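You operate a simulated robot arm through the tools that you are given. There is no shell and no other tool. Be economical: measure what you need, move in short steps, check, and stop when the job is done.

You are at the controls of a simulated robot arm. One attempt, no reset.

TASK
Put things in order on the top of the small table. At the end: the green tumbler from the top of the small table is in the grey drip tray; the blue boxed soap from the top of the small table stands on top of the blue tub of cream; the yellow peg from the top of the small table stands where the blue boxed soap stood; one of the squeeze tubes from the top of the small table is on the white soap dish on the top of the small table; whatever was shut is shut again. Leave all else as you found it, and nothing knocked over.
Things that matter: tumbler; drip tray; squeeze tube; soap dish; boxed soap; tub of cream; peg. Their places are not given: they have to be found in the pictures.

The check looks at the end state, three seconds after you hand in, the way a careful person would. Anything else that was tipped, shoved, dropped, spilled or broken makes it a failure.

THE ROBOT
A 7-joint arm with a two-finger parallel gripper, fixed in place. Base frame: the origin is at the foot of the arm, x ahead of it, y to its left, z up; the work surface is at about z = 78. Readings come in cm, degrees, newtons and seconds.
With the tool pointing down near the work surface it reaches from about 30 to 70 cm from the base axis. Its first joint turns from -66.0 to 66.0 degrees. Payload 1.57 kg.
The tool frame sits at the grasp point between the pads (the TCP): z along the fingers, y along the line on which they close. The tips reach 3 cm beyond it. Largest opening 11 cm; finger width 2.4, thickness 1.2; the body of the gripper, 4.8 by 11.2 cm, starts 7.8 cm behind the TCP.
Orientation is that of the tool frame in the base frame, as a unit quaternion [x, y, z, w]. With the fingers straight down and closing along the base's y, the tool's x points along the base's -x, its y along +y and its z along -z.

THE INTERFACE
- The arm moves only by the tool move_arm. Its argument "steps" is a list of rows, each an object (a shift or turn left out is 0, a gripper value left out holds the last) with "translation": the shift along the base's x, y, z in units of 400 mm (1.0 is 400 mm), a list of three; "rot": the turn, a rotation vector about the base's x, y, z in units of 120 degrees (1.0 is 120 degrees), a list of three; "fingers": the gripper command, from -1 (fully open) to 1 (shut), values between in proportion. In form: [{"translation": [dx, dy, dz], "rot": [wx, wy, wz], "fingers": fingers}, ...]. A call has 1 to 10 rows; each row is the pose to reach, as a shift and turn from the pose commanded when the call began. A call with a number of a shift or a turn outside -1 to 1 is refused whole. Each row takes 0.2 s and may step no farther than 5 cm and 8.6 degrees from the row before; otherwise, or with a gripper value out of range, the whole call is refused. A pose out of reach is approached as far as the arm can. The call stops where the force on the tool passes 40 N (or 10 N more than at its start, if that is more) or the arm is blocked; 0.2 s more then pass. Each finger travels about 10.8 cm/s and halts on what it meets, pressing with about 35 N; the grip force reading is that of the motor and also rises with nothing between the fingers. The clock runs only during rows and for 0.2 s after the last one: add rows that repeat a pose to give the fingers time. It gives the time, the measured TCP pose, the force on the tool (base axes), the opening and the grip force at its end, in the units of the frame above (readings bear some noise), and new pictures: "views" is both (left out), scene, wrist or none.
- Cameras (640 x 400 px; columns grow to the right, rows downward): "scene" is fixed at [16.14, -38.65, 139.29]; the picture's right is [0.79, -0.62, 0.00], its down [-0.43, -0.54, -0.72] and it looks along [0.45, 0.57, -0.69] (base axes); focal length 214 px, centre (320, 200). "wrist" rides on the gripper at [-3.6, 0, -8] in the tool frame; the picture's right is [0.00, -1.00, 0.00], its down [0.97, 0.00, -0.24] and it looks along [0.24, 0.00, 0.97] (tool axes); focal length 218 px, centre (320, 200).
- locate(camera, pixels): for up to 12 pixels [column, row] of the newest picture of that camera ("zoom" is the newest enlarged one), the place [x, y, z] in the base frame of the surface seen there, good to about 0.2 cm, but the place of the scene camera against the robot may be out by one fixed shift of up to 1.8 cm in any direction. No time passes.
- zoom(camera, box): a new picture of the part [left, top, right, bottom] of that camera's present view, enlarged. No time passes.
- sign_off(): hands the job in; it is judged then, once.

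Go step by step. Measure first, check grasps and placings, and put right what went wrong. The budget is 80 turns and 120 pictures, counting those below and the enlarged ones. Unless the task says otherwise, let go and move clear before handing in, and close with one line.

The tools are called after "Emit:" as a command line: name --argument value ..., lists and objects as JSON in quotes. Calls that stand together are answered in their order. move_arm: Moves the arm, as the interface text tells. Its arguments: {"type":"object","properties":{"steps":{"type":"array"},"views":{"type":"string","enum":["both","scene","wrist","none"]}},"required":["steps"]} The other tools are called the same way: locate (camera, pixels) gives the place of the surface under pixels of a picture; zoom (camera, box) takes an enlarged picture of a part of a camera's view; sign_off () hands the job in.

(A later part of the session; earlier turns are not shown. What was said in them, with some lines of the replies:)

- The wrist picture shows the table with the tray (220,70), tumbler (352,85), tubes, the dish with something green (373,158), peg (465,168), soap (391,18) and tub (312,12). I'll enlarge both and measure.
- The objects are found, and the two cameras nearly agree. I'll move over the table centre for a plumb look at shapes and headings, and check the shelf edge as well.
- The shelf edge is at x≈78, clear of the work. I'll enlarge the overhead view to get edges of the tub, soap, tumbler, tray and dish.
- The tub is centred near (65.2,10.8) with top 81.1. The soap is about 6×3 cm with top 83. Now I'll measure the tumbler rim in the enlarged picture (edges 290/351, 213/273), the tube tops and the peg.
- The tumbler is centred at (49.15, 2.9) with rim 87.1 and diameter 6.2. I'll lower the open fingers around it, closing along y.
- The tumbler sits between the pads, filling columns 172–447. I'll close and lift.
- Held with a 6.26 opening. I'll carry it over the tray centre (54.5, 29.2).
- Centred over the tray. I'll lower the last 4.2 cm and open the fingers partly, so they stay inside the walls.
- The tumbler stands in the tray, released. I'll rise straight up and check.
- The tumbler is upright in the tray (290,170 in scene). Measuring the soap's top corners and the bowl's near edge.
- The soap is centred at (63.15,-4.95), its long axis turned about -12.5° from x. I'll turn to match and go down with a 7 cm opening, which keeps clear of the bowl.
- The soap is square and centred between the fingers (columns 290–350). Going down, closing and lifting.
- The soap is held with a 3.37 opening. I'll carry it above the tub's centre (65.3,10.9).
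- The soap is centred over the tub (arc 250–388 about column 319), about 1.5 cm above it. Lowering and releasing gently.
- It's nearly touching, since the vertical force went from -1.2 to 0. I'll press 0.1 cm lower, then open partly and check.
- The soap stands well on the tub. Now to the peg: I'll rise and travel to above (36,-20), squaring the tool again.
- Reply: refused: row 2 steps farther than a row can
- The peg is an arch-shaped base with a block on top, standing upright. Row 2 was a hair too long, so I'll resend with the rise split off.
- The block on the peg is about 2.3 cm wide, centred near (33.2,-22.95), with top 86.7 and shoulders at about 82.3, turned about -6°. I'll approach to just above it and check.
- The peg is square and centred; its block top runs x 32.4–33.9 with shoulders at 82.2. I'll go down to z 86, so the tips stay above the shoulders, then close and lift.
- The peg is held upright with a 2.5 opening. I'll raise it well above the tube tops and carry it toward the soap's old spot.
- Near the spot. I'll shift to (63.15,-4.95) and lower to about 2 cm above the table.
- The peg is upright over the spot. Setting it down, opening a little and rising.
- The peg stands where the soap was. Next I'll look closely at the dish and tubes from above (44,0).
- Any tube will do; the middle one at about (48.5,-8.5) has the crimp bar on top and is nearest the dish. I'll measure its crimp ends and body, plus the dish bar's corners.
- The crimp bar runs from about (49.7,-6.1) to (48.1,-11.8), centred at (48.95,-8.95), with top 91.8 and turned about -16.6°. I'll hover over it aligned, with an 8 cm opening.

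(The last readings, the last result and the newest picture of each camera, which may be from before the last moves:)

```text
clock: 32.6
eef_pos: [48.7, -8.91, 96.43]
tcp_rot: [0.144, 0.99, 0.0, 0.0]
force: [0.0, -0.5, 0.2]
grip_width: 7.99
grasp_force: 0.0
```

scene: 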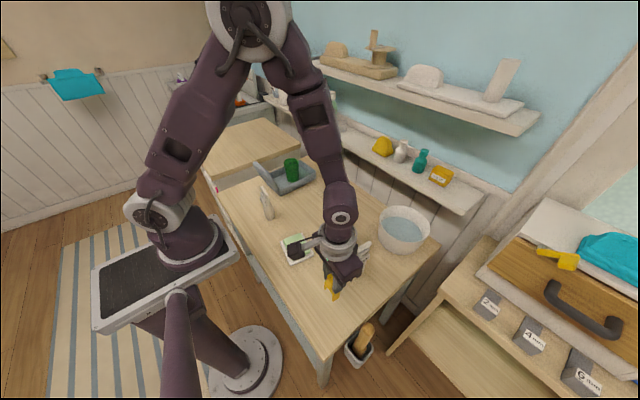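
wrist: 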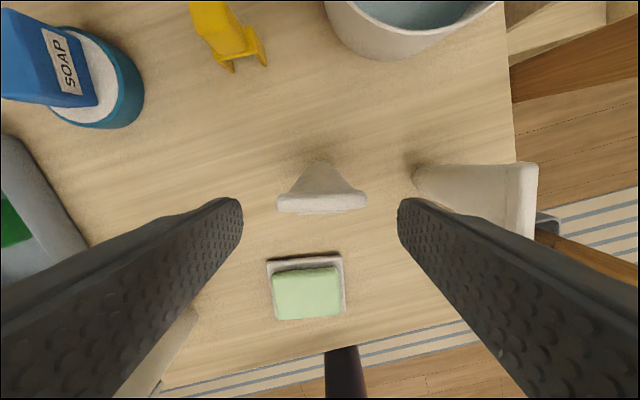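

Emit:
zoom --camera "wrist" --box '[260, 150, 380, 225]'

Emit:
locate --camera "wrist" --pixels '[[281, 203], [362, 201], [321, 202], [321, 196], [321, 210], [320, 165], [308, 180], [337, 180], [412, 175], [415, 185]]'

```text
5.33 times, centred on (320, 188) of wrist
```

zoom: 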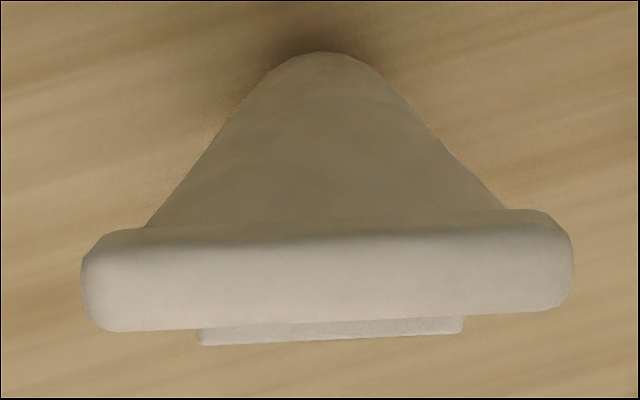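

```text
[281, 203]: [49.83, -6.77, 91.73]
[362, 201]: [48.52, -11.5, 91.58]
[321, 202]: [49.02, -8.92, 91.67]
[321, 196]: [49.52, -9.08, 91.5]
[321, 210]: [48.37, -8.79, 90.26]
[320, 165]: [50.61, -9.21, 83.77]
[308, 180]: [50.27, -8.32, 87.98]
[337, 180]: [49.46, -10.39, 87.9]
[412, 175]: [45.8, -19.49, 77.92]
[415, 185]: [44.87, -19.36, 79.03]
```

The bar needs about 2° less turn. I'll correct that, go down to z 91, grip across the bar's ends, then lift slightly and check.

Emit:
move_arm --steps '[{"translation": [0.003, -0.002, -0.06], "rot": [0, 0, 0.018]}, {"translation": [0.003, -0.002, -0.133], "rot": [0, 0, 0.018]}, {"translation": [0.003, -0.002, -0.133], "rot": [0, 0, 0.018]}, {"translation": [0.003, -0.002, -0.133], "rot": [0, 0, 0.018], "fingers": 1}, {"translation": [0.003, -0.002, -0.133], "rot": [0, 0, 0.018], "fingers": 1}, {"translation": [0.003, -0.002, -0.133], "rot": [0, 0, 0.018], "fingers": 1}, {"translation": [0.003, -0.002, -0.12], "rot": [0, 0, 0.018]}, {"translation": [0.003, -0.002, -0.08], "rot": [0, 0, 0.018]}, {"translation": [0.003, -0.002, -0.08], "rot": [0, 0, 0.018]}]' --views "both"

Emit:
zoom --camera "scene" --box '[300, 180, 390, 260]'

```text
clock: 34.6
eef_pos: [49.01, -9.12, 93.12]
tcp_rot: [0.126, 0.992, 0.001, 0.0]
force: [-0.2, -0.1, -0.2]
grip_width: 5.63
grasp_force: 34.5
```

scene: 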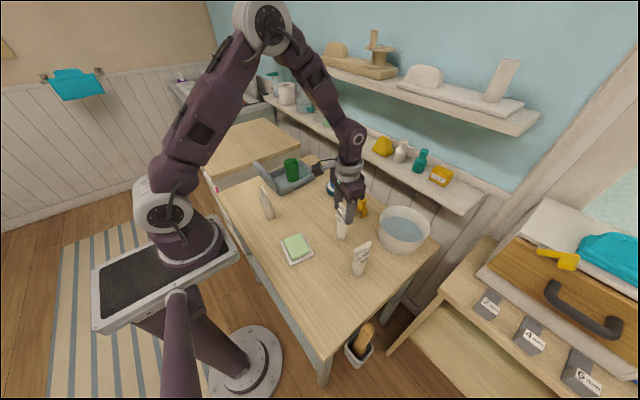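
wrist: 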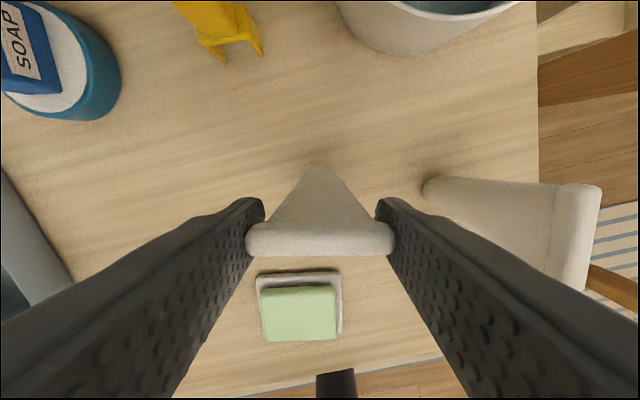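

```text
5.00 times, centred on (345, 220) of scene
```

zoom: 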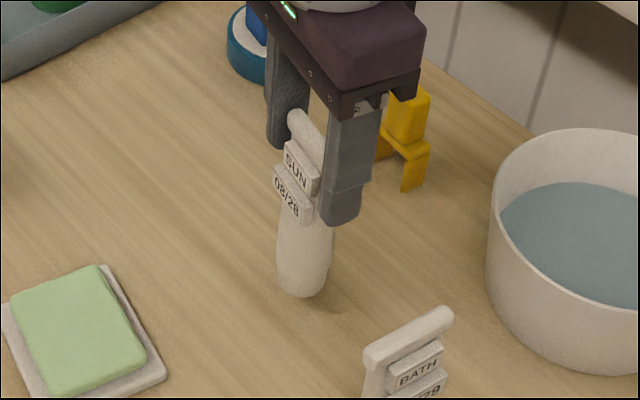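

The tube is held upright (5.63 cm opening) and clear of the table. I'll raise it and carry it in gentle steps over the dish's centre (35,-3).

Emit:
move_arm --steps '[{"translation": [0, 0, 0.06]}, {"translation": [0, 0, 0.11]}, {"translation": [-0.05, 0.02, 0.11]}, {"translation": [-0.11, 0.045, 0.11]}, {"translation": [-0.17, 0.072, 0.11]}, {"translation": [-0.23, 0.098, 0.11]}, {"translation": [-0.28, 0.12, 0.11]}, {"translation": [-0.325, 0.14, 0.11]}, {"translation": [-0.352, 0.151, 0.11]}, {"translation": [-0.352, 0.151, 0.11]}]' --views "both"

Emit:
zoom --camera "scene" --box '[250, 190, 350, 280]'

```text
clock: 36.8
eef_pos: [34.98, -3.12, 97.65]
tcp_rot: [0.126, 0.992, 0.0, 0.0]
force: [-0.2, -1.1, -0.8]
grip_width: 5.65
grasp_force: 34.9
```

scene: 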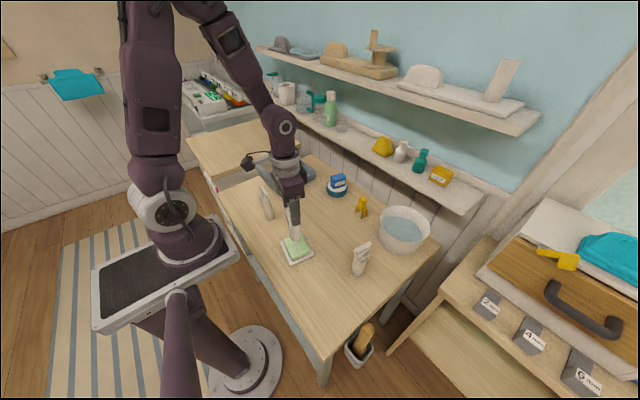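
wrist: 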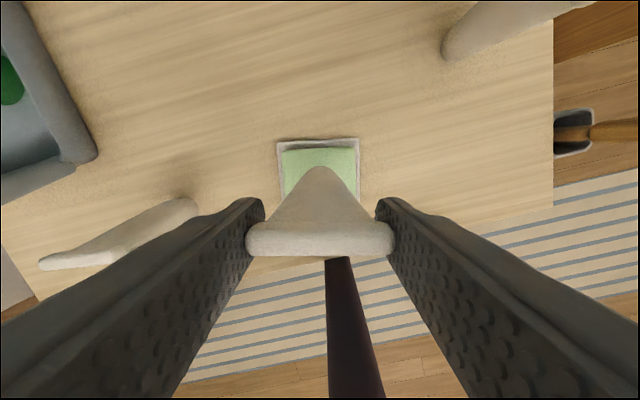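

```text
4.44 times, centred on (300, 235) of scene
```

zoom: 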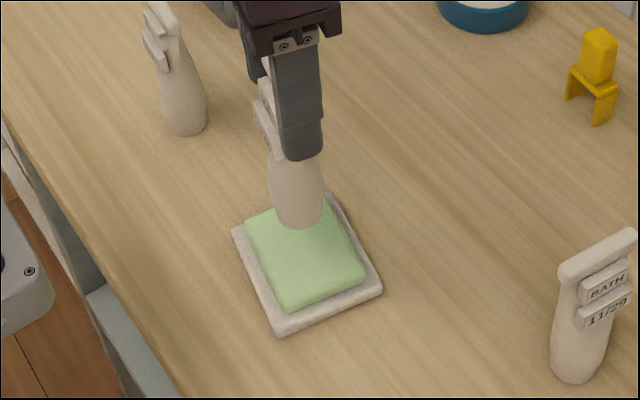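

The tube hangs straight above the dish's bar. Lowering slowly to contact height.

Emit:
move_arm --steps '[{"translation": [0, 0, -0.04]}, {"translation": [0, 0, -0.075]}, {"translation": [0, 0, -0.088]}, {"translation": [0, 0, -0.092]}, {"translation": [0, 0, -0.095]}, {"translation": [0, 0, -0.095]}]' --views "wrist"

Emit:
zoom --camera "scene" --box '[265, 205, 325, 265]'

```text
clock: 38.2
eef_pos: [34.91, -2.95, 93.78]
tcp_rot: [0.125, 0.992, -0.001, 0.0]
force: [0.3, -0.6, -1.5]
grip_width: 5.64
grasp_force: 35.4
```

wrist: 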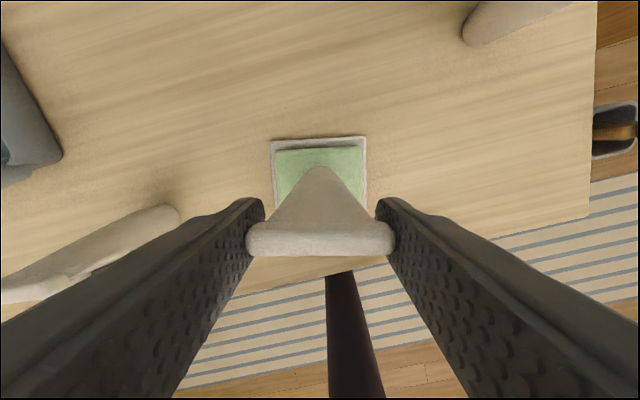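

```text
6.67 times, centred on (295, 235) of scene
```

zoom: 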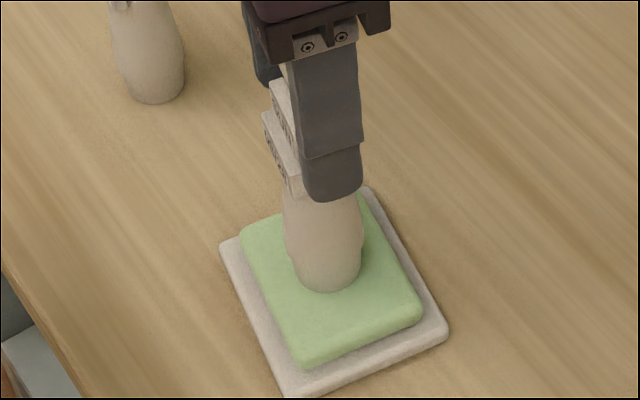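

It's centred on the bar but not yet bearing. I'll creep down 0.2 cm and read the force.

Emit:
move_arm --steps '[{"translation": [0, 0, -0.0025]}, {"translation": [0, 0, -0.005]}, {"translation": [0, 0, -0.005]}]' --views "none"

```text
clock: 39.0
eef_pos: [34.88, -3.0, 93.68]
tcp_rot: [0.125, 0.992, 0.0, 0.001]
force: [1.1, -2.9, 26.7]
grip_width: 5.7
grasp_force: 35.1
```

Firm contact at 26.7 N. I'll back off 0.1 cm, open gently and rise straight.

Emit:
move_arm --steps '[{"translation": [0, 0, 0.003]}, {"translation": [0, 0, 0.003]}, {"translation": [0, 0, 0.003], "fingers": -0.12}, {"translation": [0, 0, 0.003], "fingers": -0.3}, {"translation": [0, 0, 0.003], "fingers": -0.45}, {"translation": [0, 0, 0.003], "fingers": -0.45}]' --views "wrist"

Emit:
zoom --camera "scene" --box '[265, 205, 325, 265]'

```text
clock: 40.4
eef_pos: [34.85, -3.12, 93.7]
tcp_rot: [0.126, 0.992, 0.0, 0.001]
force: [0.0, 0.3, 0.5]
grip_width: 7.99
grasp_force: 0.0
```

wrist: 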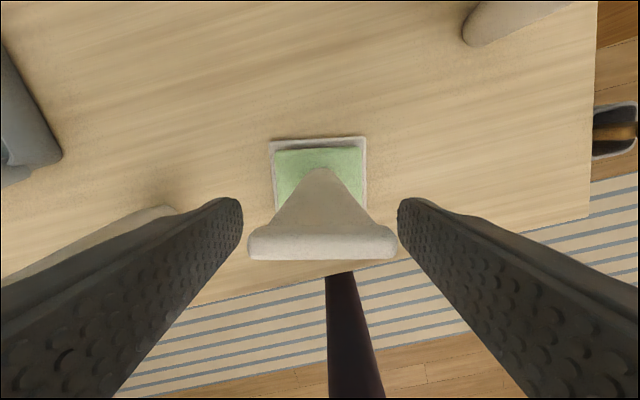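

```text
6.67 times, centred on (295, 235) of scene
```

zoom: 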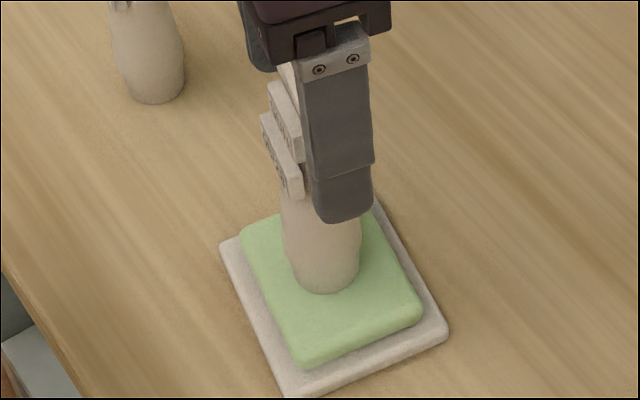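

The tube stands by itself, free of both fingers. I'll rise clear and take a last look at everything.

Emit:
move_arm --steps '[{"translation": [0, 0, 0.05]}, {"translation": [0, 0, 0.15]}, {"translation": [0, 0, 0.27]}, {"translation": [0, 0, 0.39]}, {"translation": [0, 0, 0.51]}, {"translation": [0, 0, 0.63]}, {"translation": [0, 0, 0.7]}, {"translation": [0, 0, 0.7]}]' --views "both"

Emit:
zoom --camera "scene" --box '[220, 140, 460, 320]'

```text
clock: 42.2
eef_pos: [34.8, -2.97, 121.98]
tcp_rot: [0.125, 0.992, 0.0, 0.001]
force: [-0.6, -0.5, -0.8]
grip_width: 7.99
grasp_force: 0.0
```

scene: 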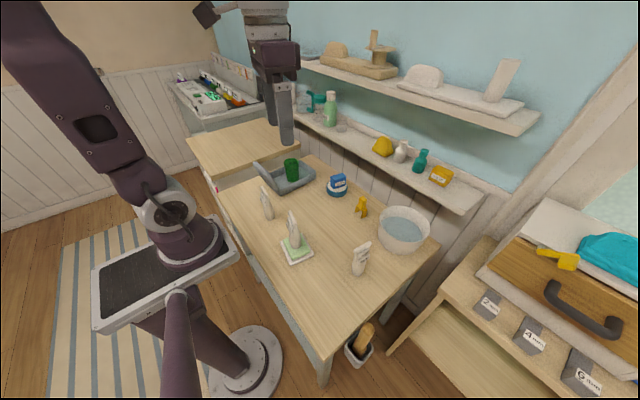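
wrist: 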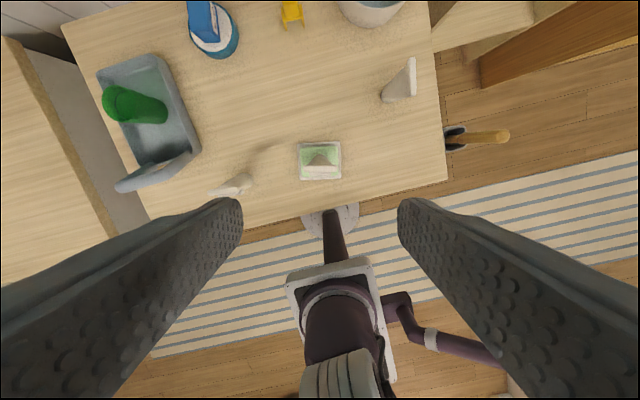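

```text
2.22 times, centred on (340, 230) of scene
```

zoom: 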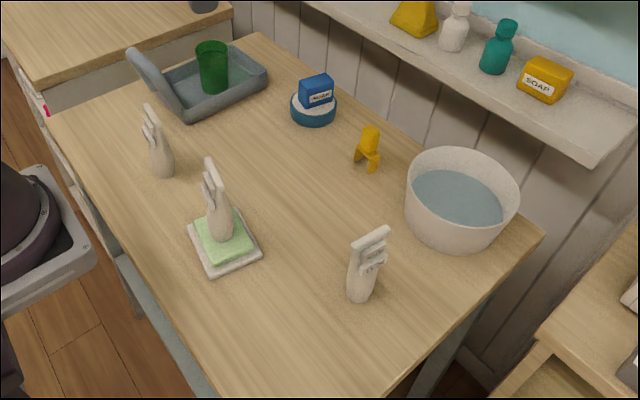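

Everything is in its place and upright: tumbler (213,68), soap on tub (315,95), peg (368,148) and tube on dish (220,210) in the enlarged view. The other things look untouched and nothing was opened, so I'll hand in.

Emit:
sign_off

```text
The job is handed in.
```

The job is handed in with all four moves done: the tumbler is in the drip tray, the boxed soap is on the tub of cream, the peg is where the soap stood, and one tube stands on the soap dish (on top of the green bar already there).
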